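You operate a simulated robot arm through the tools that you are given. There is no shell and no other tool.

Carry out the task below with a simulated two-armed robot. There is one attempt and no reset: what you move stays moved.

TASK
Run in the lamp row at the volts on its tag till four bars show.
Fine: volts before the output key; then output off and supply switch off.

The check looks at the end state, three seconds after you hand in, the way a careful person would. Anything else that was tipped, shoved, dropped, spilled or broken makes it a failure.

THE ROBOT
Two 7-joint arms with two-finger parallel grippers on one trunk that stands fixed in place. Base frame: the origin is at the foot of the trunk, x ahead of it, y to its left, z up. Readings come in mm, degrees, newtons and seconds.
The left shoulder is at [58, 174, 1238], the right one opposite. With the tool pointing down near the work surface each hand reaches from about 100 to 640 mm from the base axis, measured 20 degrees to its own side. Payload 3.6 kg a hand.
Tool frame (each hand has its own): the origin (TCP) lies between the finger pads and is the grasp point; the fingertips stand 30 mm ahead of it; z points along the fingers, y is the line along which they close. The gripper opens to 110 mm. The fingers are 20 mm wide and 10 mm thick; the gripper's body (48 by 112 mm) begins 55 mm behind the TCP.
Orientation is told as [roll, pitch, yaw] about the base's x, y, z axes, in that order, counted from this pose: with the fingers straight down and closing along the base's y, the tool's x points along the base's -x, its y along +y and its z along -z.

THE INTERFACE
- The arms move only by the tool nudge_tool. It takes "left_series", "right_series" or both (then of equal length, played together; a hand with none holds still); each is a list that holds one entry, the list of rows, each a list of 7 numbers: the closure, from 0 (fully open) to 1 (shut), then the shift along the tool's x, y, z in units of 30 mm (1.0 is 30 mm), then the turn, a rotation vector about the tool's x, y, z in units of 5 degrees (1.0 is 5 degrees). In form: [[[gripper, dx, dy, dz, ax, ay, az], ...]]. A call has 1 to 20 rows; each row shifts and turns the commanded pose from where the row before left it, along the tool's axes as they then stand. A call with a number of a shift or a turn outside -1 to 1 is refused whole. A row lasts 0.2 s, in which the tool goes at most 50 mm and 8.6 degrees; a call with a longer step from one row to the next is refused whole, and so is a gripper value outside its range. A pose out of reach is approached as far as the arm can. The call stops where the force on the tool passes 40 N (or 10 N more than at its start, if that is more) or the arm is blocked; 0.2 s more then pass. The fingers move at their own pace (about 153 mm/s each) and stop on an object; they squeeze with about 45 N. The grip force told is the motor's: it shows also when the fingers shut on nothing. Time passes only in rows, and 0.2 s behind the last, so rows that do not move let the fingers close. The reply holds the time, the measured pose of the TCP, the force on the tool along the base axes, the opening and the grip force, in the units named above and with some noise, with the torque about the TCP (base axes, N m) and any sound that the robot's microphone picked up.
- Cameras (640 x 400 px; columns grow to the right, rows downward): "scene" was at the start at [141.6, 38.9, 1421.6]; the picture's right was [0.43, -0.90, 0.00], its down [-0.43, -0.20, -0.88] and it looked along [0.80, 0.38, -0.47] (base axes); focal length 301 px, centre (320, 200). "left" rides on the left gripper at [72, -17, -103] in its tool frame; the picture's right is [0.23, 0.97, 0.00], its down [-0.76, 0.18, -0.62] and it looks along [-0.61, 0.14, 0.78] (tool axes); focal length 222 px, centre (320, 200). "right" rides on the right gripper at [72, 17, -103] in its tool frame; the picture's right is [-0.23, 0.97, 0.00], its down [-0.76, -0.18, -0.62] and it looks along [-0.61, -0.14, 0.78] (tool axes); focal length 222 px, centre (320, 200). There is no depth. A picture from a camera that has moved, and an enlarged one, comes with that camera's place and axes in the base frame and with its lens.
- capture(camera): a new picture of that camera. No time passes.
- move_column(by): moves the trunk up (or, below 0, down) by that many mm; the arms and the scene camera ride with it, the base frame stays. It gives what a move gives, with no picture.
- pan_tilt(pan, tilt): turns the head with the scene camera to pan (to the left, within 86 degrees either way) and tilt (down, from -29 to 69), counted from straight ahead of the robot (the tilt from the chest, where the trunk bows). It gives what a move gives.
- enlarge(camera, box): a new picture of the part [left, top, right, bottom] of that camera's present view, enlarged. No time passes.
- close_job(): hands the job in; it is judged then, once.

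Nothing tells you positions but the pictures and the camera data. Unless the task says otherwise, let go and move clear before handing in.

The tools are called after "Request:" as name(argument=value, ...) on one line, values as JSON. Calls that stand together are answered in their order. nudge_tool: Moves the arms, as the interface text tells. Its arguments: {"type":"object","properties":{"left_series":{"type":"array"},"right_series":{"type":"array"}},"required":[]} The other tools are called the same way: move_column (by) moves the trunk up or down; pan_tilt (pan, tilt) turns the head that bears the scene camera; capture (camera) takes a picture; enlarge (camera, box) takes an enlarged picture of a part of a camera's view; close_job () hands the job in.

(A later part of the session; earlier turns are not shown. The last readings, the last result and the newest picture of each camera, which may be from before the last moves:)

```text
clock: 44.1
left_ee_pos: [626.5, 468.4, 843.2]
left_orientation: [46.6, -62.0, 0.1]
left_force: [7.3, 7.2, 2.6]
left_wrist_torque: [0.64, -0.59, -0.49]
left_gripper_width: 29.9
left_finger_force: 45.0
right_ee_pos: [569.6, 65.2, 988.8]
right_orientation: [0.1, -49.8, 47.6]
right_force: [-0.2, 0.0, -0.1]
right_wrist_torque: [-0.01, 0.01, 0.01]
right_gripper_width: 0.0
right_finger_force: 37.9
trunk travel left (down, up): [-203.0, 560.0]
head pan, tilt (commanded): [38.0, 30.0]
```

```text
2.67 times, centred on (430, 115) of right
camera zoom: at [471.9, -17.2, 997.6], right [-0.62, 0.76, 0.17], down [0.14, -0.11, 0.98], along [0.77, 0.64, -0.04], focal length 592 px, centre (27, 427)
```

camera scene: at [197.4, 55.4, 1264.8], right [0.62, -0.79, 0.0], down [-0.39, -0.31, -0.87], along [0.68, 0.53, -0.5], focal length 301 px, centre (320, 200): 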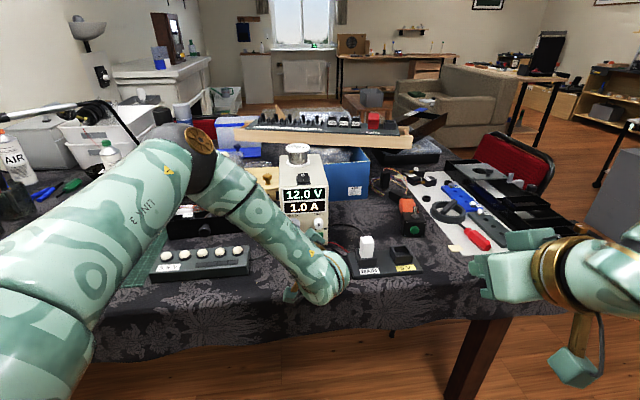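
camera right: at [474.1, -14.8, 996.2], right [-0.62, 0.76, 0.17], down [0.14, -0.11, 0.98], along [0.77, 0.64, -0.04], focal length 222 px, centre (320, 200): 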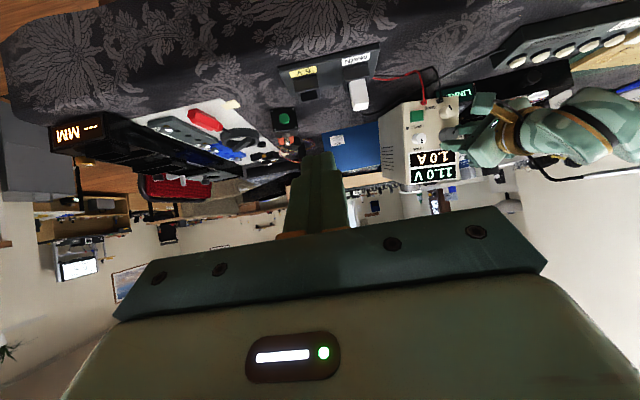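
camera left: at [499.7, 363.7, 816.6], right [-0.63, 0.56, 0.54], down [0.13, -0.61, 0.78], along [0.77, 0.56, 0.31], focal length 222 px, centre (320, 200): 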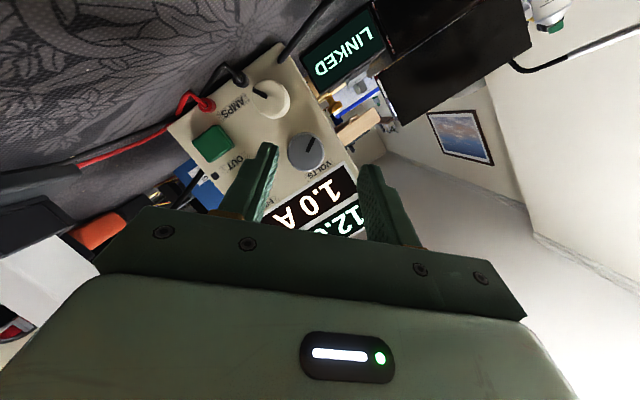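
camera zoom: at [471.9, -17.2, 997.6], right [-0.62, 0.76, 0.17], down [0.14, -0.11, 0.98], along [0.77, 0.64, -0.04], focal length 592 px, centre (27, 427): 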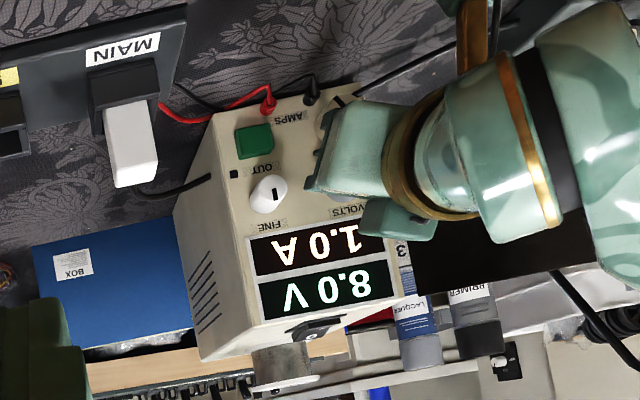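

8.0 V now. I'll continue another 30°, staying inside the range that worked.

Request:
nudge_tool(left_series=[[[0.8, 0, 0.03, 0, 0.342, 0, -0.94], [0.8, 0, 0.025, 0, 0.342, 0, -0.94], [0.8, 0, 0.025, 0, 0.342, 0, -0.94], [0.8, 0, 0.025, 0, 0.342, 0, -0.94], [0.8, 0, 0.02, 0, 0.342, 0, -0.94], [0.8, 0, 0.02, 0, 0.342, 0, -0.94]]])

Request:
enlarge(camera="right", box=[340, 40, 520, 190])

Request:
enlarge(camera="left", box=[180, 60, 420, 210])

```text
clock: 45.5
left_ee_pos: [622.6, 470.8, 843.5]
left_orientation: [-27.0, -67.6, 68.6]
left_force: [0.8, 6.1, 2.3]
left_wrist_torque: [0.48, -0.52, 0.19]
left_gripper_width: 29.6
left_finger_force: 44.8
right_ee_pos: [570.0, 64.8, 988.6]
right_orientation: [0.0, -49.9, 47.6]
right_force: [-0.9, 0.2, 0.4]
right_wrist_torque: [0.0, 0.05, -0.04]
right_gripper_width: 0.1
right_finger_force: 37.4
trunk travel left (down, up): [-203.0, 560.0]
head pan, tilt (commanded): [38.0, 30.0]
```

```text
2.67 times, centred on (430, 115) of right
camera zoom: at [471.3, -17.2, 998.0], right [-0.62, 0.76, 0.17], down [0.14, -0.11, 0.98], along [0.77, 0.64, -0.04], focal length 592 px, centre (27, 427)
```

zoom: 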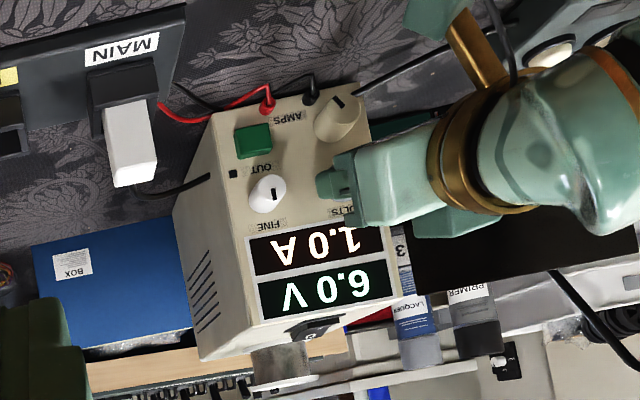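

```text
2.67 times, centred on (300, 135) of left
camera zoom: at [550.4, 369.4, 816.1], right [-0.69, 0.62, -0.38], down [-0.47, 0.02, 0.88], along [0.56, 0.79, 0.27], focal length 592 px, centre (373, 373)
```

zoom: 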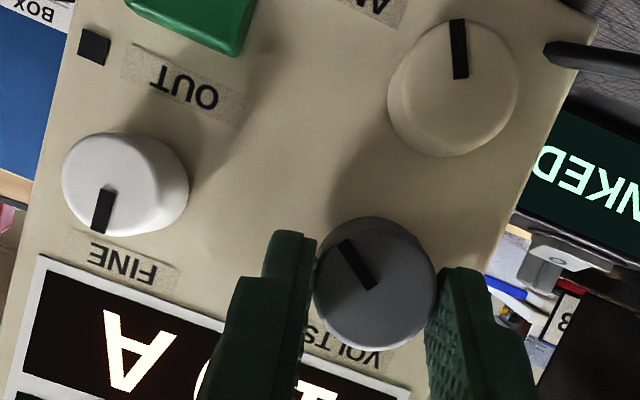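

The display reads 6.0 V. I'll release, back off, and then work on FINE.

Request:
nudge_tool(left_series=[[[0.6, 0, 0, 0, 0, 0, 0], [0.5, 0, 0, 0, 0, 0, 0], [0.5, 0.114, 0, -0.313, 0, 0, 0], [0.5, 0.114, 0, -0.313, 0, 0, 0], [0.5, 0.114, 0, -0.313, 0, 0, 0], [0.5, 0.114, 0, -0.313, 0, 0, 0], [0.5, 0, 0, 0, -0.342, 0, 0.94], [0.5, 0, 0, 0, -0.342, 0, 0.94]]])

Request:
enlarge(camera="right", box=[340, 40, 520, 190])

Request:
enlarge(camera="left", box=[180, 40, 420, 210])

Request:
capture(camera="scene")

```text
clock: 47.3
left_ee_pos: [593.5, 443.9, 842.5]
left_orientation: [0.6, -69.9, 42.7]
left_force: [-0.3, -0.1, 0.3]
left_wrist_torque: [0.01, -0.04, -0.02]
left_gripper_width: 55.0
left_finger_force: 0.1
right_ee_pos: [570.1, 64.6, 988.8]
right_orientation: [0.1, -50.0, 47.7]
right_force: [0.1, -0.1, -0.2]
right_wrist_torque: [0.0, 0.01, -0.03]
right_gripper_width: 0.2
right_finger_force: 37.3
trunk travel left (down, up): [-203.0, 560.0]
head pan, tilt (commanded): [38.0, 30.0]
```

```text
2.67 times, centred on (430, 115) of right
camera zoom: at [471.5, -17.6, 997.8], right [-0.62, 0.76, 0.17], down [0.14, -0.11, 0.98], along [0.77, 0.64, -0.04], focal length 592 px, centre (27, 427)
```

zoom: 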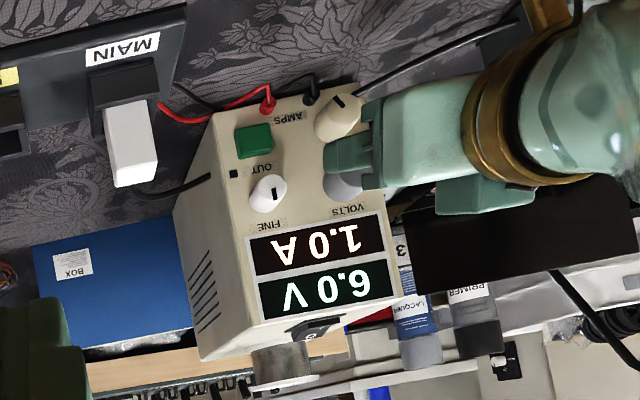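

```text
2.35 times, centred on (300, 125) of left
camera zoom: at [517.3, 346.5, 812.0], right [-0.72, 0.66, -0.21], down [-0.36, -0.09, 0.93], along [0.59, 0.75, 0.3], focal length 523 px, centre (367, 376)
```

zoom: 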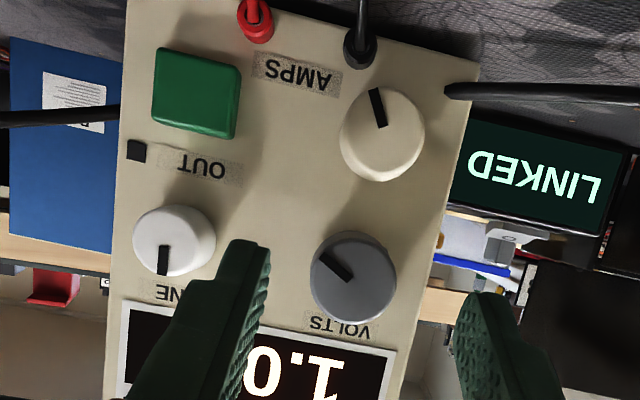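

```text
taken
camera scene: at [197.3, 55.5, 1264.8], right [0.62, -0.79, 0.0], down [-0.39, -0.31, -0.87], along [0.68, 0.53, -0.5], focal length 301 px, centre (320, 200)
```

scene: 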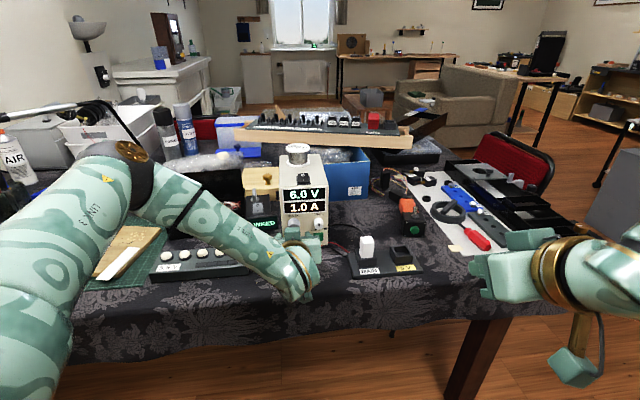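

6.0 V holds after release. FINE sits 64 mm to the right of the hand at the same height; I'll slide over, pre-turn the wrist 30° and look.

Request:
nudge_tool(left_series=[[[0.6, 0, -0.712, 0, 0, 0, 0], [0.6, 0, -0.712, 0, 0, 0, 0], [0.6, 0, -0.712, 0, 0, 0, 0], [0.6, 0, -0.02, 0, -0.342, 0, 0.94], [0.6, 0, -0.02, 0, -0.342, 0, 0.94], [0.6, 0, -0.02, 0, -0.342, 0, 0.94], [0.6, 0, -0.02, 0, -0.342, 0, 0.94], [0.6, 0, -0.02, 0, -0.342, 0, 0.94], [0.6, 0, -0.02, 0, -0.342, 0, 0.94]]])

Request:
enlarge(camera="left", box=[180, 40, 420, 210])

Request:
capture(camera="right")

Request:
enlarge(camera="scene", box=[220, 140, 420, 300])

```text
clock: 49.3
left_ee_pos: [638.4, 399.1, 848.7]
left_orientation: [59.3, -54.2, -10.8]
left_force: [-0.3, -0.8, -0.4]
left_wrist_torque: [0.0, 0.04, 0.01]
left_gripper_width: 44.0
left_finger_force: 0.1
left hand out of reach, approached as far as the arm can: row 9
right_ee_pos: [570.5, 64.8, 988.3]
right_orientation: [0.1, -49.9, 47.6]
right_force: [-0.6, -0.4, 0.2]
right_wrist_torque: [-0.02, 0.0, 0.02]
right_gripper_width: 0.0
right_finger_force: 37.4
trunk travel left (down, up): [-203.0, 560.0]
head pan, tilt (commanded): [38.0, 30.0]
```

```text
2.35 times, centred on (300, 125) of left
camera zoom: at [547.5, 314.2, 813.7], right [-0.7, 0.64, 0.31], down [-0.02, -0.45, 0.89], along [0.71, 0.62, 0.33], focal length 523 px, centre (367, 376)
```

zoom: 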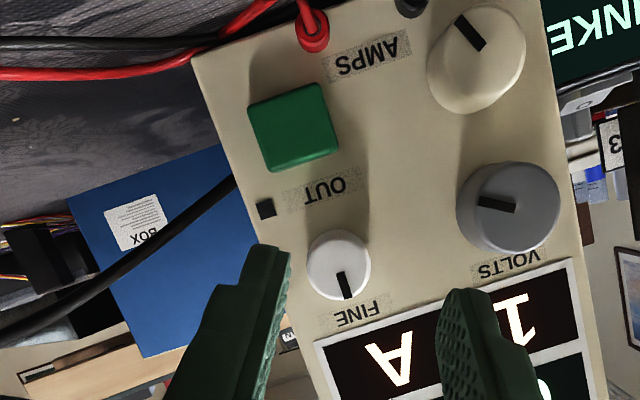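

```text
taken
camera right: at [471.4, -17.7, 997.8], right [-0.62, 0.76, 0.17], down [0.14, -0.11, 0.98], along [0.77, 0.64, -0.04], focal length 222 px, centre (320, 200)
```

right: 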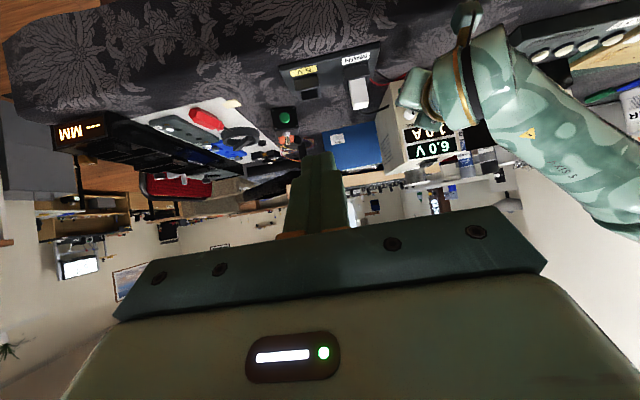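

```text
2.50 times, centred on (320, 220) of scene
camera zoom: at [197.3, 55.4, 1264.9], right [0.62, -0.79, 0.0], down [-0.39, -0.31, -0.87], along [0.68, 0.53, -0.5], focal length 752 px, centre (320, 150)
```

zoom: 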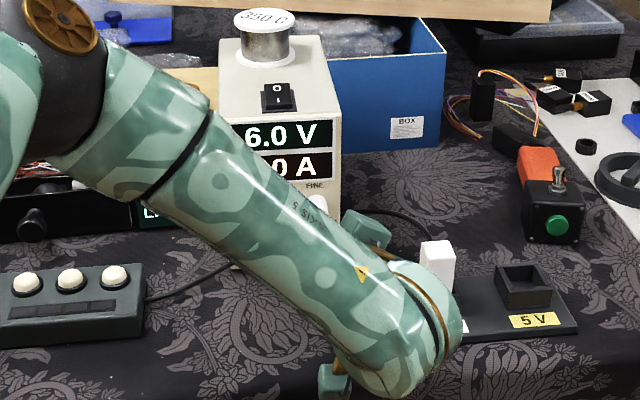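

The last 5° of that turn hit the arm's range, so I'll back off to 20°, centre on FINE (about 5 mm right, 5 mm down) and advance 30 mm.

Request:
nudge_tool(left_series=[[[0.6, 0, 0, 0, 0.342, 0, -0.94], [0.6, 0, 0, 0, 0.342, 0, -0.94], [0.6, 0.15, -0.18, 0.053, 0, 0, 0], [0.6, -0.114, 0, 0.313, 0, 0, 0], [0.6, -0.114, 0, 0.313, 0, 0, 0], [0.6, -0.114, 0, 0.313, 0, 0, 0]]])

Request:
enlarge(camera="left", box=[180, 40, 420, 210])

Request:
enlarge(camera="right", box=[340, 20, 520, 190])

```text
clock: 50.7
left_ee_pos: [660.7, 415.6, 841.1]
left_orientation: [46.8, -61.9, -0.1]
left_force: [-0.5, 0.0, -0.4]
left_wrist_torque: [0.01, -0.02, -0.04]
left_gripper_width: 44.1
left_finger_force: 0.1
right_ee_pos: [570.0, 64.7, 987.7]
right_orientation: [0.1, -50.0, 47.6]
right_force: [-0.3, 0.1, -0.6]
right_wrist_torque: [0.03, -0.04, -0.02]
right_gripper_width: 0.2
right_finger_force: 37.7
trunk travel left (down, up): [-203.0, 560.0]
head pan, tilt (commanded): [38.0, 30.0]
```

```text
2.35 times, centred on (300, 125) of left
camera zoom: at [576.1, 326.8, 806.5], right [-0.73, 0.67, 0.13], down [-0.13, -0.33, 0.93], along [0.67, 0.67, 0.33], focal length 523 px, centre (367, 376)
```

zoom: 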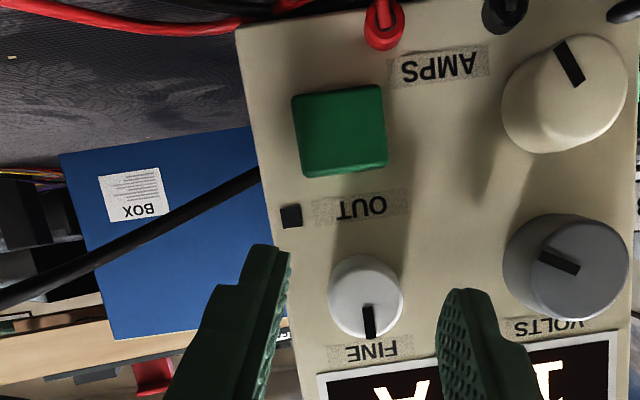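

```text
2.35 times, centred on (430, 105) of right
camera zoom: at [471.5, -17.6, 997.8], right [-0.62, 0.76, 0.17], down [0.14, -0.11, 0.98], along [0.77, 0.64, -0.04], focal length 523 px, centre (61, 424)
```

zoom: 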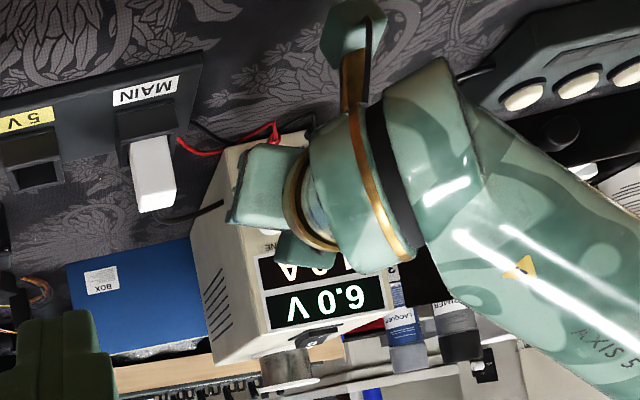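

FINE is centred between the fingers. I'll advance 13 mm more and close gently.

Request:
nudge_tool(left_series=[[[0.6, -0.074, 0, 0.204, 0, 0, 0], [0.6, -0.074, 0, 0.204, 0, 0, 0]]])

Request:
nudge_tool(left_series=[[[0.68, 0, 0, 0, 0, 0, 0], [0.74, 0, 0, 0, 0, 0, 0], [0.78, 0, 0, 0, 0, 0, 0], [0.86, 0, 0, 0, 0, 0, 0], [0.86, 0, 0, 0, 0, 0, 0]]])

Request:
enlarge(camera="left", box=[180, 40, 420, 210])

Request:
enlarge(camera="right", box=[340, 20, 520, 190])

```text
clock: 51.3
left_ee_pos: [669.4, 424.2, 841.1]
left_orientation: [46.8, -61.8, -0.2]
left_force: [0.5, -0.7, -0.4]
left_wrist_torque: [0.02, -0.01, 0.0]
left_gripper_width: 44.2
left_finger_force: 0.0
right_ee_pos: [569.3, 64.2, 989.2]
right_orientation: [0.2, -50.0, 47.6]
right_force: [-0.5, 0.2, 0.2]
right_wrist_torque: [0.01, -0.02, -0.01]
right_gripper_width: 0.0
right_finger_force: 37.2
trunk travel left (down, up): [-203.0, 560.0]
head pan, tilt (commanded): [38.0, 30.0]
```

```text
clock: 52.5
left_ee_pos: [669.9, 423.2, 841.5]
left_orientation: [46.7, -61.8, -0.1]
left_force: [1.1, -1.5, -0.9]
left_wrist_torque: [-0.02, 0.03, -0.06]
left_gripper_width: 21.7
left_finger_force: 44.4
right_ee_pos: [569.1, 64.5, 989.9]
right_orientation: [0.1, -50.0, 47.6]
right_force: [0.4, 0.2, 0.3]
right_wrist_torque: [0.0, 0.0, 0.02]
right_gripper_width: 0.1
right_finger_force: 37.6
trunk travel left (down, up): [-203.0, 560.0]
head pan, tilt (commanded): [38.0, 30.0]
```

```text
2.35 times, centred on (300, 125) of left
camera zoom: at [584.5, 335.8, 807.4], right [-0.73, 0.67, 0.13], down [-0.13, -0.33, 0.93], along [0.67, 0.67, 0.33], focal length 523 px, centre (367, 376)
```

zoom: 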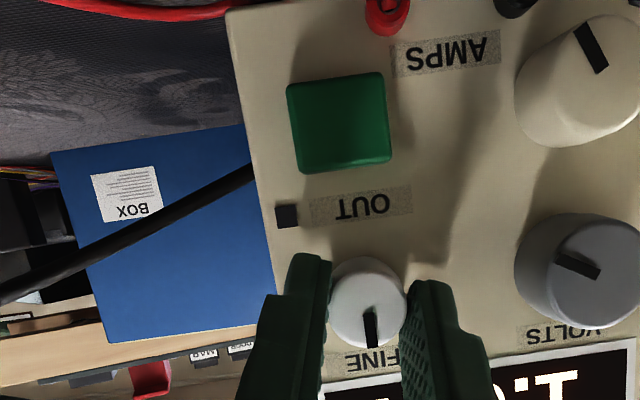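

```text
2.35 times, centred on (430, 105) of right
camera zoom: at [471.7, -17.8, 997.7], right [-0.62, 0.76, 0.17], down [0.14, -0.11, 0.98], along [0.77, 0.64, -0.04], focal length 523 px, centre (61, 424)
```

zoom: 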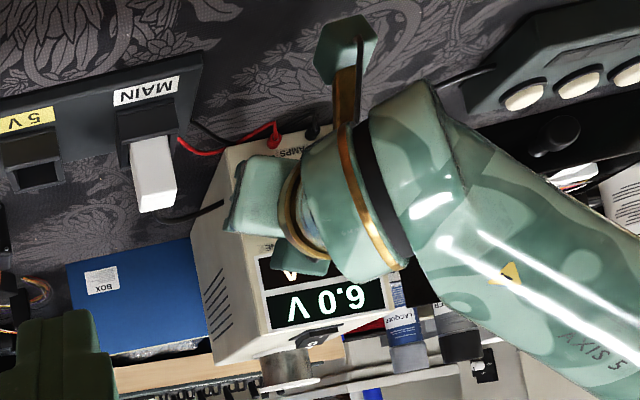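

FINE is held (21.7 mm) with no side load. I'll turn it 15° counter-clockwise and read.

Request:
nudge_tool(left_series=[[[0.86, 0, 0.02, 0, 0.342, 0, -0.94], [0.86, 0, 0.02, 0, 0.342, 0, -0.94], [0.86, 0, 0.02, 0, 0.342, 0, -0.94]]])

Request:
enlarge(camera="left", box=[180, 40, 420, 210])

Request:
enlarge(camera="right", box=[340, 20, 520, 190])

```text
clock: 53.3
left_ee_pos: [668.4, 425.6, 840.5]
left_orientation: [14.5, -69.3, 29.4]
left_force: [-8.1, -3.8, -0.4]
left_wrist_torque: [0.58, 0.15, -0.07]
left_gripper_width: 22.1
left_finger_force: 45.0
right_ee_pos: [568.3, 63.4, 989.3]
right_orientation: [0.0, -50.0, 47.7]
right_force: [0.3, 0.3, -0.1]
right_wrist_torque: [0.01, -0.04, 0.03]
right_gripper_width: 0.1
right_finger_force: 37.6
trunk travel left (down, up): [-203.0, 560.0]
head pan, tilt (commanded): [38.0, 30.0]
```

```text
2.35 times, centred on (300, 125) of left
camera zoom: at [589.8, 330.3, 809.9], right [-0.73, 0.67, -0.13], down [-0.3, -0.15, 0.94], along [0.61, 0.73, 0.31], focal length 523 px, centre (367, 376)
```

zoom: 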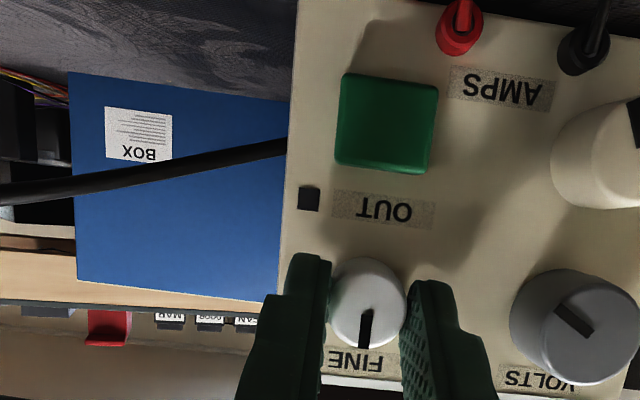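

```text
2.35 times, centred on (430, 105) of right
camera zoom: at [470.5, -18.0, 998.3], right [-0.62, 0.76, 0.17], down [0.14, -0.11, 0.98], along [0.77, 0.64, -0.04], focal length 523 px, centre (61, 424)
```

zoom: 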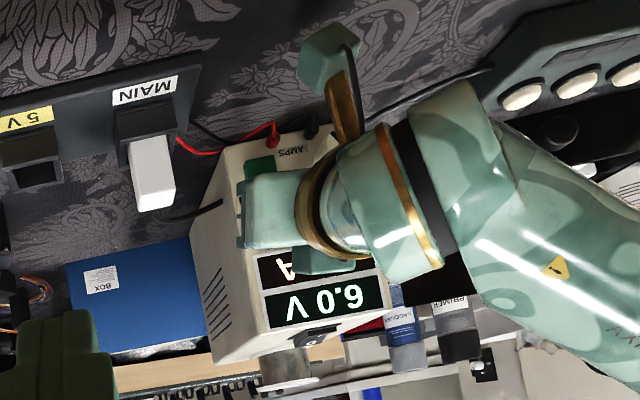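

Still 6.0 V after 15°. I'll go on in two small steps, watching the arm's range.

Request:
nudge_tool(left_series=[[[0.86, 0, 0.02, 0, 0.342, 0, -0.94], [0.86, 0, 0.02, 0, 0.342, 0, -0.94]]])

Request:
enlarge(camera="right", box=[340, 20, 520, 190])

```text
clock: 53.9
left_ee_pos: [668.6, 427.0, 842.6]
left_orientation: [-14.3, -69.4, 56.5]
left_force: [-9.7, -2.2, 1.0]
left_wrist_torque: [0.31, 0.28, 0.16]
left_gripper_width: 21.8
left_finger_force: 45.8
right_ee_pos: [568.0, 63.7, 989.7]
right_orientation: [0.1, -50.0, 47.7]
right_force: [0.0, 0.3, 0.4]
right_wrist_torque: [-0.02, -0.01, 0.02]
right_gripper_width: 0.2
right_finger_force: 38.3
trunk travel left (down, up): [-203.0, 560.0]
head pan, tilt (commanded): [38.0, 30.0]
```

```text
2.35 times, centred on (430, 105) of right
camera zoom: at [470.4, -18.0, 998.4], right [-0.62, 0.76, 0.17], down [0.14, -0.11, 0.98], along [0.77, 0.64, -0.04], focal length 523 px, centre (61, 424)
```

zoom: 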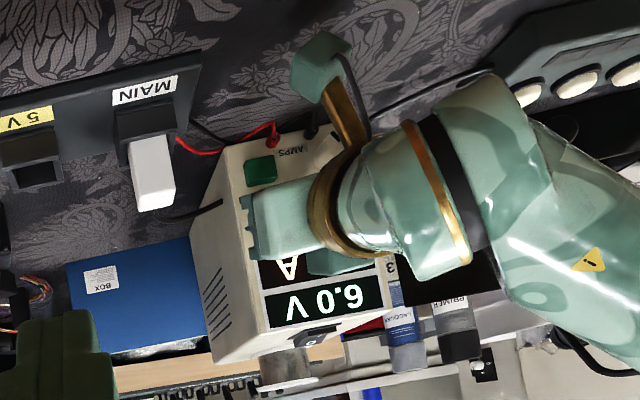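

Request:
enlarge(camera="left", box=[180, 40, 420, 210])

Request:
enlarge(camera="right", box=[430, 110, 490, 165])

```text
2.35 times, centred on (300, 125) of left
camera zoom: at [593.2, 327.1, 813.8], right [-0.71, 0.64, -0.3], down [-0.41, -0.03, 0.91], along [0.57, 0.77, 0.29], focal length 523 px, centre (367, 376)
```

zoom: 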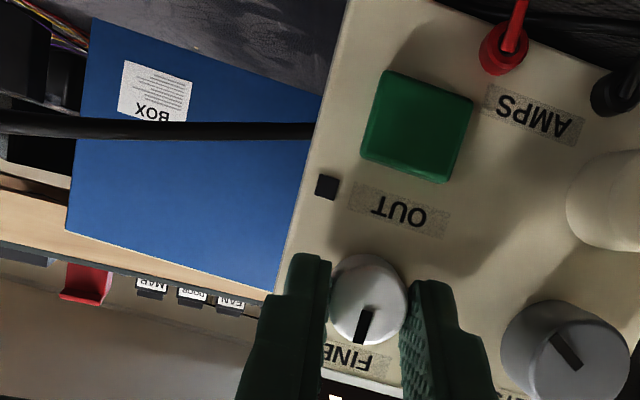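

```text
7.27 times, centred on (460, 138) of right
camera zoom: at [470.4, -18.0, 998.4], right [-0.62, 0.76, 0.17], down [0.14, -0.11, 0.98], along [0.77, 0.64, -0.04], focal length 1615 px, centre (-698, 654)
```

zoom: 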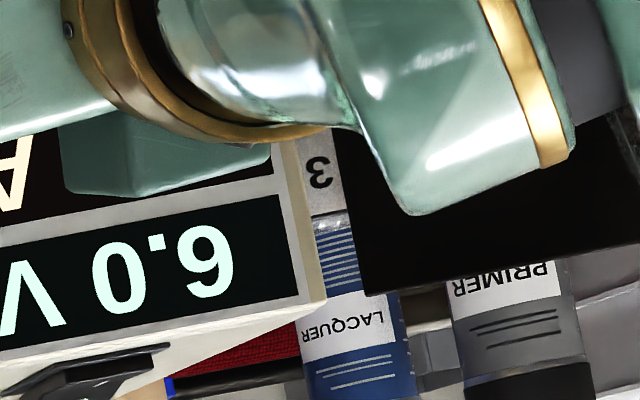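

The FINE pointer hardly left 12 o'clock, so the fingers slipped on it — it seems to be at its lower stop. I'll turn it clockwise while held and see if the volts rise.

Request:
nudge_tool(left_series=[[[0.86, 0, -0.02, 0, -0.342, 0, 0.94], [0.86, 0, -0.02, 0, -0.342, 0, 0.94], [0.86, 0, -0.02, 0, -0.342, 0, 0.94], [0.86, 0, -0.02, 0, -0.342, 0, 0.94], [0.86, 0, -0.02, 0, -0.342, 0, 0.94]]])

Request:
enlarge(camera="left", box=[180, 40, 420, 210])

Request:
enlarge(camera="right", box=[340, 20, 520, 190])

```text
clock: 55.1
left_ee_pos: [670.8, 424.3, 842.7]
left_orientation: [47.0, -61.9, -0.4]
left_force: [-0.6, -3.6, 1.4]
left_wrist_torque: [-0.2, 0.21, 0.26]
left_gripper_width: 21.7
left_finger_force: 44.7
right_ee_pos: [570.0, 63.6, 989.6]
right_orientation: [0.2, -49.9, 47.6]
right_force: [0.3, -0.1, -0.4]
right_wrist_torque: [-0.02, 0.03, -0.03]
right_gripper_width: 0.1
right_finger_force: 37.2
trunk travel left (down, up): [-203.0, 560.0]
head pan, tilt (commanded): [38.0, 30.0]
```

```text
2.35 times, centred on (300, 125) of left
camera zoom: at [584.9, 335.9, 807.9], right [-0.73, 0.67, 0.14], down [-0.13, -0.33, 0.93], along [0.67, 0.66, 0.33], focal length 523 px, centre (367, 376)
```

zoom: 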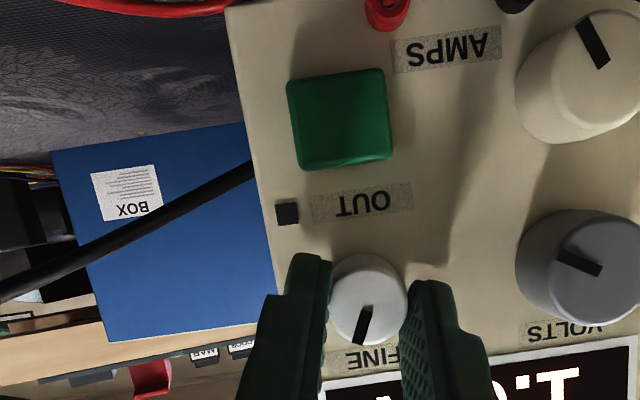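

```text
2.35 times, centred on (430, 105) of right
camera zoom: at [471.5, -18.3, 997.8], right [-0.62, 0.76, 0.18], down [0.14, -0.11, 0.98], along [0.77, 0.64, -0.04], focal length 523 px, centre (61, 424)
```

zoom: 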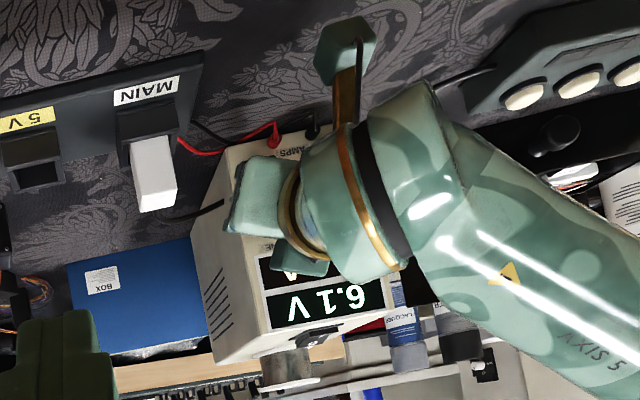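

FINE's 12 o'clock is its zero: clockwise gave 6.1 V, about 22.5° per 0.1 V. So I need VOLTS at 5 and FINE at +0.5, four more clicks. I'll release, swing back counter-clockwise and regrip for another clockwise stroke.

Request:
nudge_tool(left_series=[[[0.7, 0, 0, 0, 0, 0, 0], [0.62, 0, 0, 0, 0, 0, 0], [0.62, 0, 0.02, 0, 0.342, 0, -0.94], [0.62, 0, 0.02, 0, 0.342, 0, -0.94], [0.62, 0, 0.02, 0, 0.342, 0, -0.94], [0.62, 0, 0.02, 0, 0.342, 0, -0.94], [0.62, 0, 0.02, 0, 0.342, 0, -0.94], [0.62, 0, 0.02, 0, 0.342, 0, -0.94]]])

Request:
enlarge(camera="left", box=[180, 40, 420, 210])

Request:
enlarge(camera="right", box=[340, 20, 520, 190])

```text
clock: 56.9
left_ee_pos: [667.0, 427.0, 841.7]
left_orientation: [-27.1, -67.7, 68.5]
left_force: [-0.5, 0.0, -1.2]
left_wrist_torque: [0.0, -0.01, -0.02]
left_gripper_width: 41.6
left_finger_force: 0.0
right_ee_pos: [569.4, 64.0, 988.6]
right_orientation: [0.2, -50.1, 47.5]
right_force: [-1.0, 0.6, 0.2]
right_wrist_torque: [0.03, 0.0, -0.01]
right_gripper_width: 0.1
right_finger_force: 37.5
trunk travel left (down, up): [-203.0, 560.0]
head pan, tilt (commanded): [38.0, 30.0]
```

```text
2.35 times, centred on (300, 125) of left
camera zoom: at [595.1, 325.8, 814.2], right [-0.69, 0.62, -0.38], down [-0.47, 0.02, 0.88], along [0.56, 0.79, 0.27], focal length 523 px, centre (367, 376)
```

zoom: 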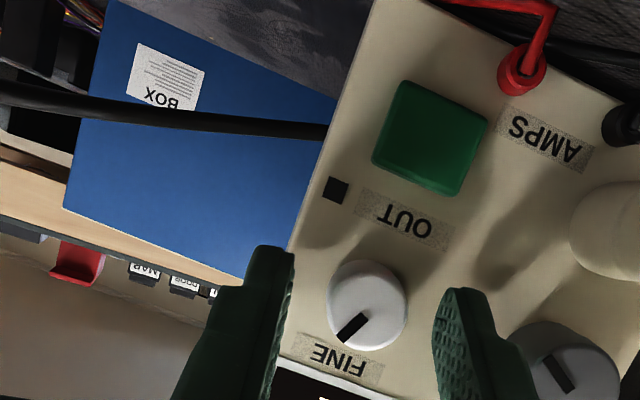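

```text
2.35 times, centred on (430, 105) of right
camera zoom: at [471.4, -17.6, 997.9], right [-0.62, 0.76, 0.17], down [0.14, -0.11, 0.98], along [0.77, 0.64, -0.04], focal length 523 px, centre (61, 424)
```

zoom: 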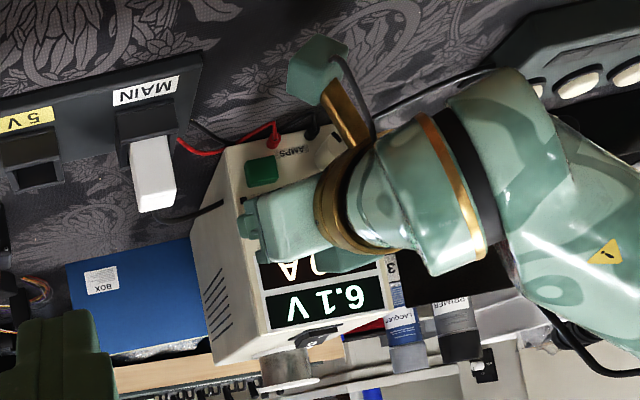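

No range trouble at −10°, still 6.1 V. One more step back, then grip and turn clockwise 35°.

Request:
nudge_tool(left_series=[[[0.62, 0, 0.02, 0, 0.342, 0, -0.94], [0.7, 0, 0, 0, 0, 0, 0], [0.76, 0, 0, 0, 0, 0, 0], [0.86, 0, 0, 0, 0, 0, 0], [0.86, 0, 0, 0, 0, 0, 0]]])

Request:
nudge_tool(left_series=[[[0.86, 0, -0.02, 0, -0.342, 0, 0.94], [0.86, 0, -0.02, 0, -0.342, 0, 0.94], [0.86, 0, -0.02, 0, -0.342, 0, 0.94], [0.86, 0, -0.02, 0, -0.342, 0, 0.94], [0.86, 0, -0.02, 0, -0.342, 0, 0.94], [0.86, 0, -0.02, 0, -0.342, 0, 0.94], [0.86, 0, -0.02, 0, -0.342, 0, 0.94]]])

Request:
enlarge(camera="left", box=[180, 40, 420, 210])

Request:
enlarge(camera="right", box=[340, 20, 520, 190])

```text
clock: 58.1
left_ee_pos: [667.2, 427.8, 841.8]
left_orientation: [-37.7, -65.2, 78.1]
left_force: [2.6, -2.0, 0.6]
left_wrist_torque: [0.01, -0.03, -0.12]
left_gripper_width: 21.9
left_finger_force: 44.8
right_ee_pos: [568.8, 64.6, 987.9]
right_orientation: [0.0, -49.9, 47.6]
right_force: [0.0, -0.2, 0.0]
right_wrist_torque: [-0.02, -0.01, 0.02]
right_gripper_width: 0.2
right_finger_force: 37.6
trunk travel left (down, up): [-203.0, 560.0]
head pan, tilt (commanded): [38.0, 30.0]
```

```text
clock: 59.7
left_ee_pos: [670.3, 424.6, 843.0]
left_orientation: [47.0, -61.8, -0.4]
left_force: [5.3, -3.8, 3.3]
left_wrist_torque: [-0.36, 0.36, 0.47]
left_gripper_width: 22.0
left_finger_force: 44.7
right_ee_pos: [569.7, 64.0, 989.2]
right_orientation: [0.0, -50.1, 47.5]
right_force: [-0.6, -0.1, 0.4]
right_wrist_torque: [-0.02, 0.02, -0.04]
right_gripper_width: 0.0
right_finger_force: 38.4
trunk travel left (down, up): [-203.0, 560.0]
head pan, tilt (commanded): [38.0, 30.0]
```

```text
2.35 times, centred on (300, 125) of left
camera zoom: at [584.9, 336.4, 807.2], right [-0.73, 0.67, 0.14], down [-0.13, -0.33, 0.93], along [0.67, 0.66, 0.33], focal length 523 px, centre (367, 376)
```

zoom: 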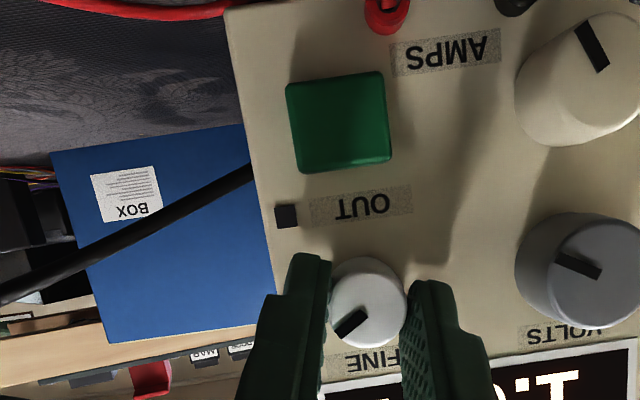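

```text
2.35 times, centred on (430, 105) of right
camera zoom: at [471.8, -18.4, 997.6], right [-0.62, 0.76, 0.18], down [0.14, -0.11, 0.98], along [0.77, 0.64, -0.04], focal length 523 px, centre (61, 424)
```

zoom: 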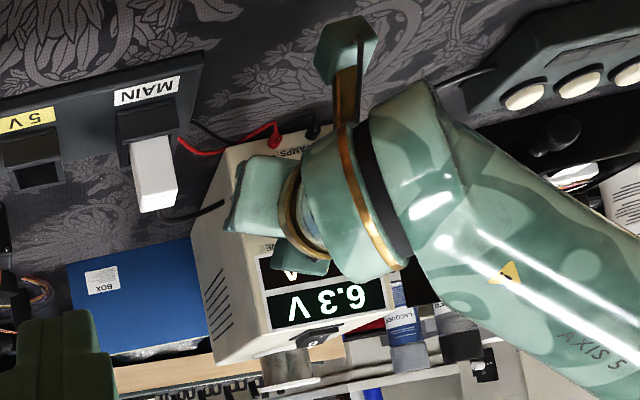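

6.3 V now; two more clicks. I'll repeat the same release, swing back, grip and 35° clockwise stroke.

Request:
nudge_tool(left_series=[[[0.7, 0, 0, 0, 0, 0, 0], [0.62, 0, 0, 0, 0, 0, 0], [0.62, 0, 0.02, 0, 0.342, 0, -0.94], [0.62, 0, 0.02, 0, 0.342, 0, -0.94], [0.62, 0, 0.02, 0, 0.342, 0, -0.94], [0.62, 0, 0.02, 0, 0.342, 0, -0.94], [0.62, 0, 0.02, 0, 0.342, 0, -0.94], [0.62, 0, 0.02, 0, 0.342, 0, -0.94], [0.62, 0, 0.02, 0, 0.342, 0, -0.94], [0.62, 0, 0, 0, 0, 0, 0]]])

Request:
enlarge(camera="left", box=[180, 40, 420, 210])

Request:
enlarge(camera="right", box=[340, 20, 520, 190])

```text
clock: 61.9
left_ee_pos: [666.8, 427.5, 842.6]
left_orientation: [-37.9, -65.0, 78.4]
left_force: [-0.7, 0.4, 0.0]
left_wrist_torque: [0.01, 0.01, 0.0]
left_gripper_width: 41.9
left_finger_force: 0.1
right_ee_pos: [569.1, 64.8, 989.1]
right_orientation: [0.1, -50.0, 47.6]
right_force: [0.3, -0.1, -0.4]
right_wrist_torque: [0.0, 0.01, 0.01]
right_gripper_width: 0.0
right_finger_force: 37.6
trunk travel left (down, up): [-203.0, 560.0]
head pan, tilt (commanded): [38.0, 30.0]
```

```text
2.35 times, centred on (300, 125) of left
camera zoom: at [596.4, 324.0, 816.7], right [-0.66, 0.59, -0.46], down [-0.52, 0.08, 0.85], along [0.54, 0.8, 0.25], focal length 523 px, centre (367, 376)
```

zoom: 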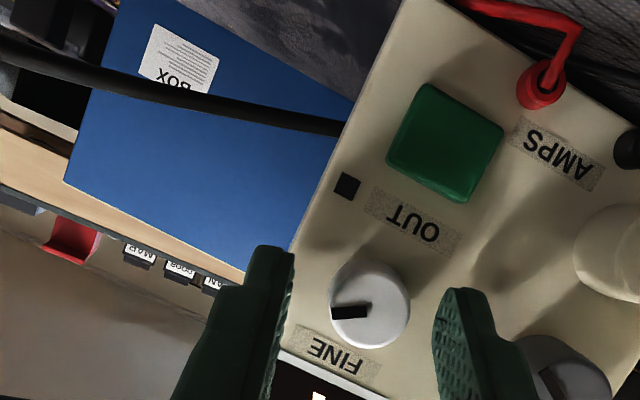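

```text
2.35 times, centred on (430, 105) of right
camera zoom: at [471.5, -17.7, 997.8], right [-0.62, 0.76, 0.17], down [0.14, -0.11, 0.98], along [0.77, 0.64, -0.04], focal length 523 px, centre (61, 424)
```

zoom: 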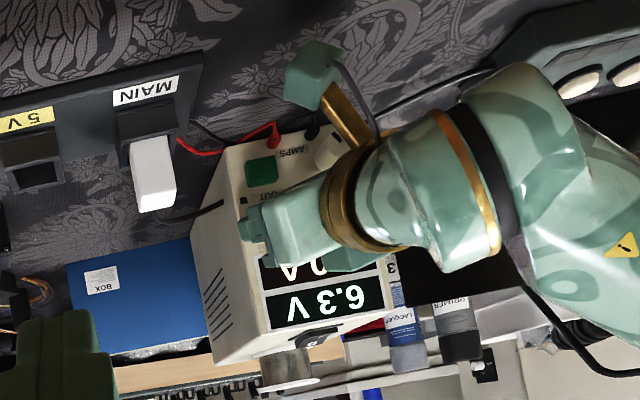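

6.3 V holds. Grip again and turn 35–37° clockwise.

Request:
nudge_tool(left_series=[[[0.7, 0, 0, 0, 0, 0, 0], [0.76, 0, 0, 0, 0, 0, 0], [0.86, 0, 0, 0, 0, 0, 0], [0.86, 0, 0, 0, 0, 0, 0], [0.86, 0, -0.02, 0, -0.342, 0, 0.94], [0.86, 0, -0.02, 0, -0.342, 0, 0.94], [0.86, 0, -0.02, 0, -0.342, 0, 0.94], [0.86, 0, -0.02, 0, -0.342, 0, 0.94], [0.86, 0, -0.02, 0, -0.342, 0, 0.94], [0.86, 0, -0.02, 0, -0.342, 0, 0.94], [0.86, 0, -0.02, 0, -0.342, 0, 0.94], [0.86, 0, -0.01, 0, -0.14, 0, 0.38], [0.86, 0, 0, 0, 0, 0, 0]]])

Request:
enlarge(camera="left", box=[180, 40, 420, 210])

Request:
enlarge(camera="right", box=[340, 20, 520, 190])

```text
clock: 64.7
left_ee_pos: [670.1, 424.4, 842.4]
left_orientation: [49.6, -60.2, -2.8]
left_force: [1.1, -8.2, -0.7]
left_wrist_torque: [0.22, -0.34, -0.25]
left_gripper_width: 21.8
left_finger_force: 45.3
right_ee_pos: [570.9, 63.3, 987.8]
right_orientation: [0.2, -49.9, 47.5]
right_force: [0.0, 1.0, -1.1]
right_wrist_torque: [0.04, -0.01, 0.0]
right_gripper_width: 0.3
right_finger_force: 37.3
trunk travel left (down, up): [-203.0, 560.0]
head pan, tilt (commanded): [38.0, 30.0]
```

```text
2.35 times, centred on (300, 125) of left
camera zoom: at [583.9, 337.2, 807.5], right [-0.73, 0.67, 0.17], down [-0.11, -0.36, 0.93], along [0.68, 0.66, 0.33], focal length 523 px, centre (367, 376)
```

zoom: 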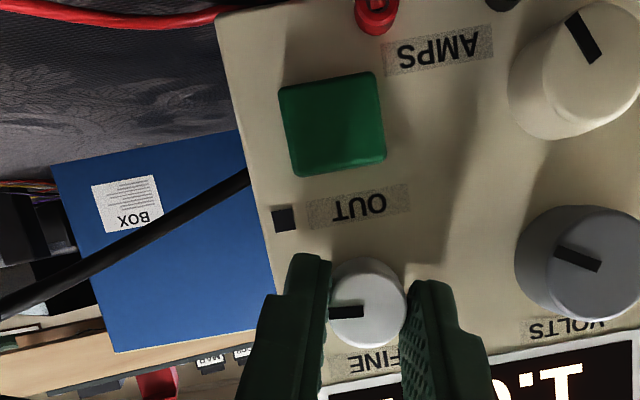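

```text
2.35 times, centred on (430, 105) of right
camera zoom: at [472.9, -18.1, 996.9], right [-0.62, 0.76, 0.18], down [0.14, -0.11, 0.98], along [0.77, 0.64, -0.04], focal length 523 px, centre (61, 424)
```

zoom: 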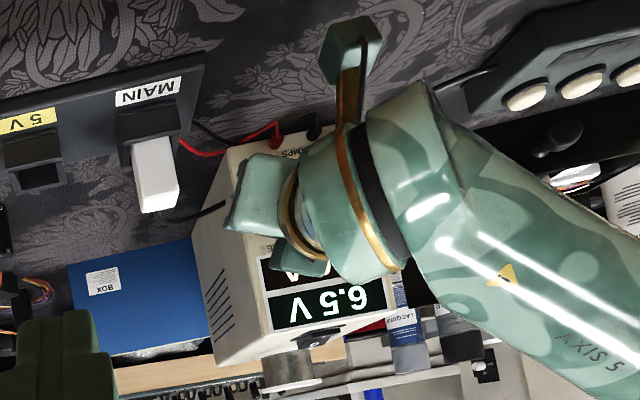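

6.5 V. I'll release FINE, level the wrist, back off and return to VOLTS for the last volt down.

Request:
nudge_tool(left_series=[[[0.7, 0, 0, 0, 0, 0, 0], [0.6, 0, 0, 0, 0, 0, 0], [0.6, 0, 0.02, 0, 0.342, 0, -0.94], [0.6, 0, 0.02, 0, 0.342, 0, -0.94], [0.6, 0, 0.02, 0, 0.342, 0, -0.94], [0.6, 0, 0.02, 0, 0.342, 0, -0.94], [0.6, 0.12, 0, -0.33, 0, 0, 0], [0.6, 0.12, 0, -0.33, 0, 0, 0], [0.6, 0.12, 0, -0.33, 0, 0, 0], [0.6, 0.12, 0, -0.33, 0, 0, 0], [0.5, 0, 0.7, 0, 0, 0, 0], [0.5, 0, 0.7, 0, 0, 0, 0], [0.5, 0, 0.7, 0, 0, 0, 0]]])

Request:
enlarge(camera="left", box=[180, 40, 420, 210])

Request:
enlarge(camera="right", box=[340, 20, 520, 190])

```text
clock: 67.5
left_ee_pos: [595.1, 442.7, 842.0]
left_orientation: [6.1, -69.9, 37.3]
left_force: [0.5, 0.2, -0.7]
left_wrist_torque: [-0.01, 0.02, -0.06]
left_gripper_width: 54.7
left_finger_force: 0.0
right_ee_pos: [569.0, 64.7, 988.9]
right_orientation: [0.0, -50.1, 47.6]
right_force: [-0.3, -0.1, 0.0]
right_wrist_torque: [0.01, -0.01, -0.01]
right_gripper_width: 0.0
right_finger_force: 37.7
trunk travel left (down, up): [-203.0, 560.0]
head pan, tilt (commanded): [38.0, 30.0]
```

```text
2.35 times, centred on (300, 125) of left
camera zoom: at [516.9, 346.2, 811.6], right [-0.73, 0.66, -0.18], down [-0.33, -0.12, 0.94], along [0.6, 0.74, 0.31], focal length 523 px, centre (367, 376)
```

zoom: 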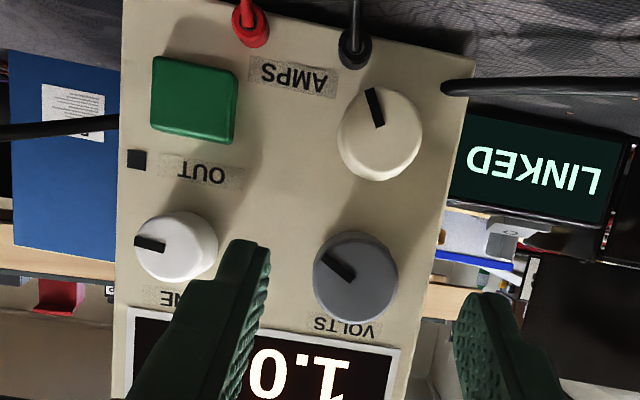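

```text
2.35 times, centred on (430, 105) of right
camera zoom: at [471.2, -17.4, 998.0], right [-0.62, 0.76, 0.17], down [0.14, -0.11, 0.98], along [0.77, 0.64, -0.04], focal length 523 px, centre (61, 424)
```

zoom: 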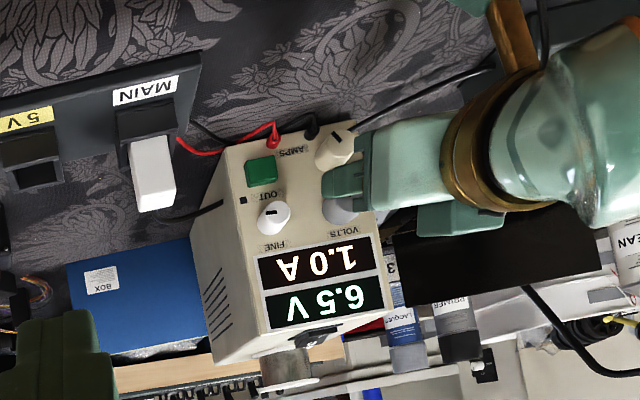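

FINE is set; the display holds 6.5 V. I'll pre-turn 25°, advance on VOLTS again and check the centring.

Request:
nudge_tool(left_series=[[[0.5, 0, -0.063, 0, -0.342, 0, 0.94], [0.5, 0, -0.023, 0, -0.342, 0, 0.94], [0.5, 0, -0.023, 0, -0.342, 0, 0.94], [0.5, 0, -0.023, 0, -0.342, 0, 0.94], [0.5, 0, -0.023, 0, -0.342, 0, 0.94], [0.5, -0.12, 0, 0.329, 0, 0, 0], [0.5, -0.12, 0, 0.329, 0, 0, 0], [0.5, -0.12, 0, 0.329, 0, 0, 0], [0.5, -0.12, 0, 0.329, 0, 0, 0]]])

Request:
enlarge(camera="left", box=[180, 60, 420, 210])

```text
clock: 69.5
left_ee_pos: [630.2, 466.9, 845.6]
left_orientation: [56.2, -56.6, -8.2]
left_force: [-0.1, 0.1, 0.1]
left_wrist_torque: [0.01, 0.0, 0.03]
left_gripper_width: 55.1
left_finger_force: 0.1
right_ee_pos: [569.5, 65.1, 988.6]
right_orientation: [0.1, -50.0, 47.6]
right_force: [-0.1, 0.4, 0.1]
right_wrist_torque: [0.02, -0.01, 0.02]
right_gripper_width: 0.0
right_finger_force: 37.7
trunk travel left (down, up): [-203.0, 560.0]
head pan, tilt (commanded): [38.0, 30.0]
```

```text
2.67 times, centred on (300, 135) of left
camera zoom: at [542.1, 382.2, 810.0], right [-0.72, 0.65, 0.25], down [-0.05, -0.42, 0.91], along [0.7, 0.64, 0.33], focal length 592 px, centre (373, 373)
```

zoom: 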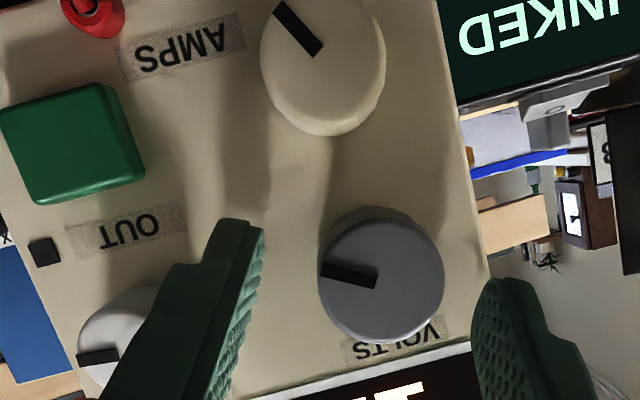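

Well placed. I'll close, turn counter-clockwise about 21°, and read the display.

Request:
nudge_tool(left_series=[[[0.6, 0.06, 0.027, 0.02, 0, 0, 0], [0.68, 0, 0, 0, 0, 0, 0], [0.72, 0, 0, 0, 0, 0, 0], [0.8, 0, 0, 0, 0, 0, 0], [0.8, 0, 0, 0, 0, 0, 0]]])

Request:
nudge_tool(left_series=[[[0.8, 0, 0.028, 0, 0.342, 0, -0.94], [0.8, 0, 0.028, 0, 0.342, 0, -0.94], [0.8, 0, 0.028, 0, 0.342, 0, -0.94], [0.8, 0, 0.028, 0, 0.342, 0, -0.94], [0.8, 0, 0, 0, 0, 0, 0]]])

Request:
enlarge(camera="right", box=[340, 20, 520, 190])

Request:
enlarge(camera="left", box=[180, 60, 420, 210])

```text
clock: 70.7
left_ee_pos: [628.7, 468.5, 843.7]
left_orientation: [56.1, -56.6, -8.2]
left_force: [2.4, -3.3, 0.4]
left_wrist_torque: [0.0, -0.08, -0.07]
left_gripper_width: 29.8
left_finger_force: 45.1
right_ee_pos: [568.9, 64.6, 988.5]
right_orientation: [0.1, -50.1, 47.6]
right_force: [0.0, -0.2, 0.0]
right_wrist_torque: [0.0, 0.01, 0.0]
right_gripper_width: 0.0
right_finger_force: 38.1
trunk travel left (down, up): [-203.0, 560.0]
head pan, tilt (commanded): [38.0, 30.0]
```

```text
clock: 71.9
left_ee_pos: [626.6, 469.4, 843.0]
left_orientation: [19.9, -68.6, 24.5]
left_force: [-0.2, -14.1, 0.1]
left_wrist_torque: [-0.12, -0.04, -0.3]
left_gripper_width: 29.6
left_finger_force: 45.2
right_ee_pos: [569.3, 62.5, 988.3]
right_orientation: [0.2, -50.0, 47.5]
right_force: [-0.5, 0.2, -1.6]
right_wrist_torque: [-0.01, 0.01, 0.01]
right_gripper_width: 0.0
right_finger_force: 37.9
trunk travel left (down, up): [-203.0, 560.0]
head pan, tilt (commanded): [38.0, 30.0]
```

```text
2.35 times, centred on (430, 105) of right
camera zoom: at [471.7, -18.7, 997.6], right [-0.62, 0.76, 0.18], down [0.14, -0.11, 0.98], along [0.77, 0.64, -0.04], focal length 523 px, centre (61, 424)
```

zoom: 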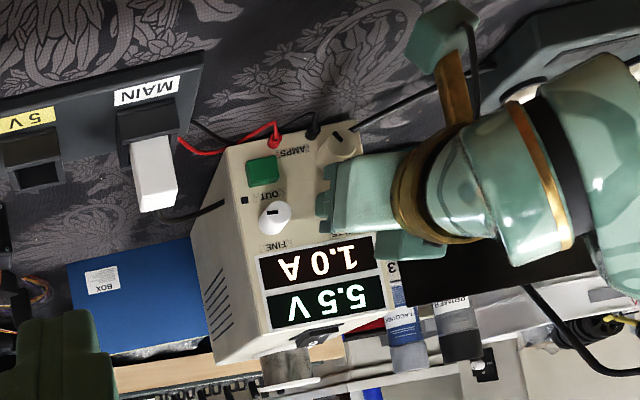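

```text
2.67 times, centred on (300, 135) of left
camera zoom: at [547.1, 376.4, 811.6], right [-0.74, 0.67, -0.09], down [-0.28, -0.17, 0.94], along [0.62, 0.72, 0.31], focal length 592 px, centre (373, 373)
```

zoom: 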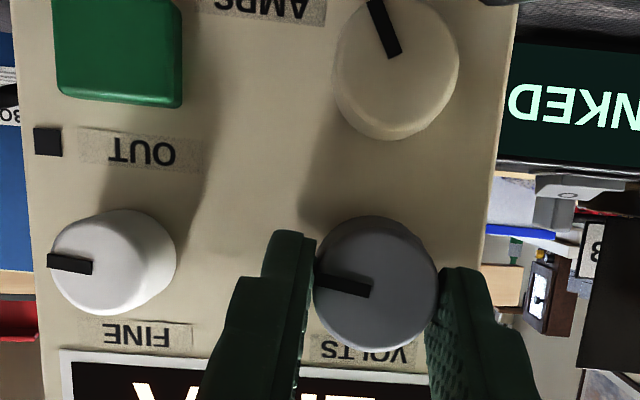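

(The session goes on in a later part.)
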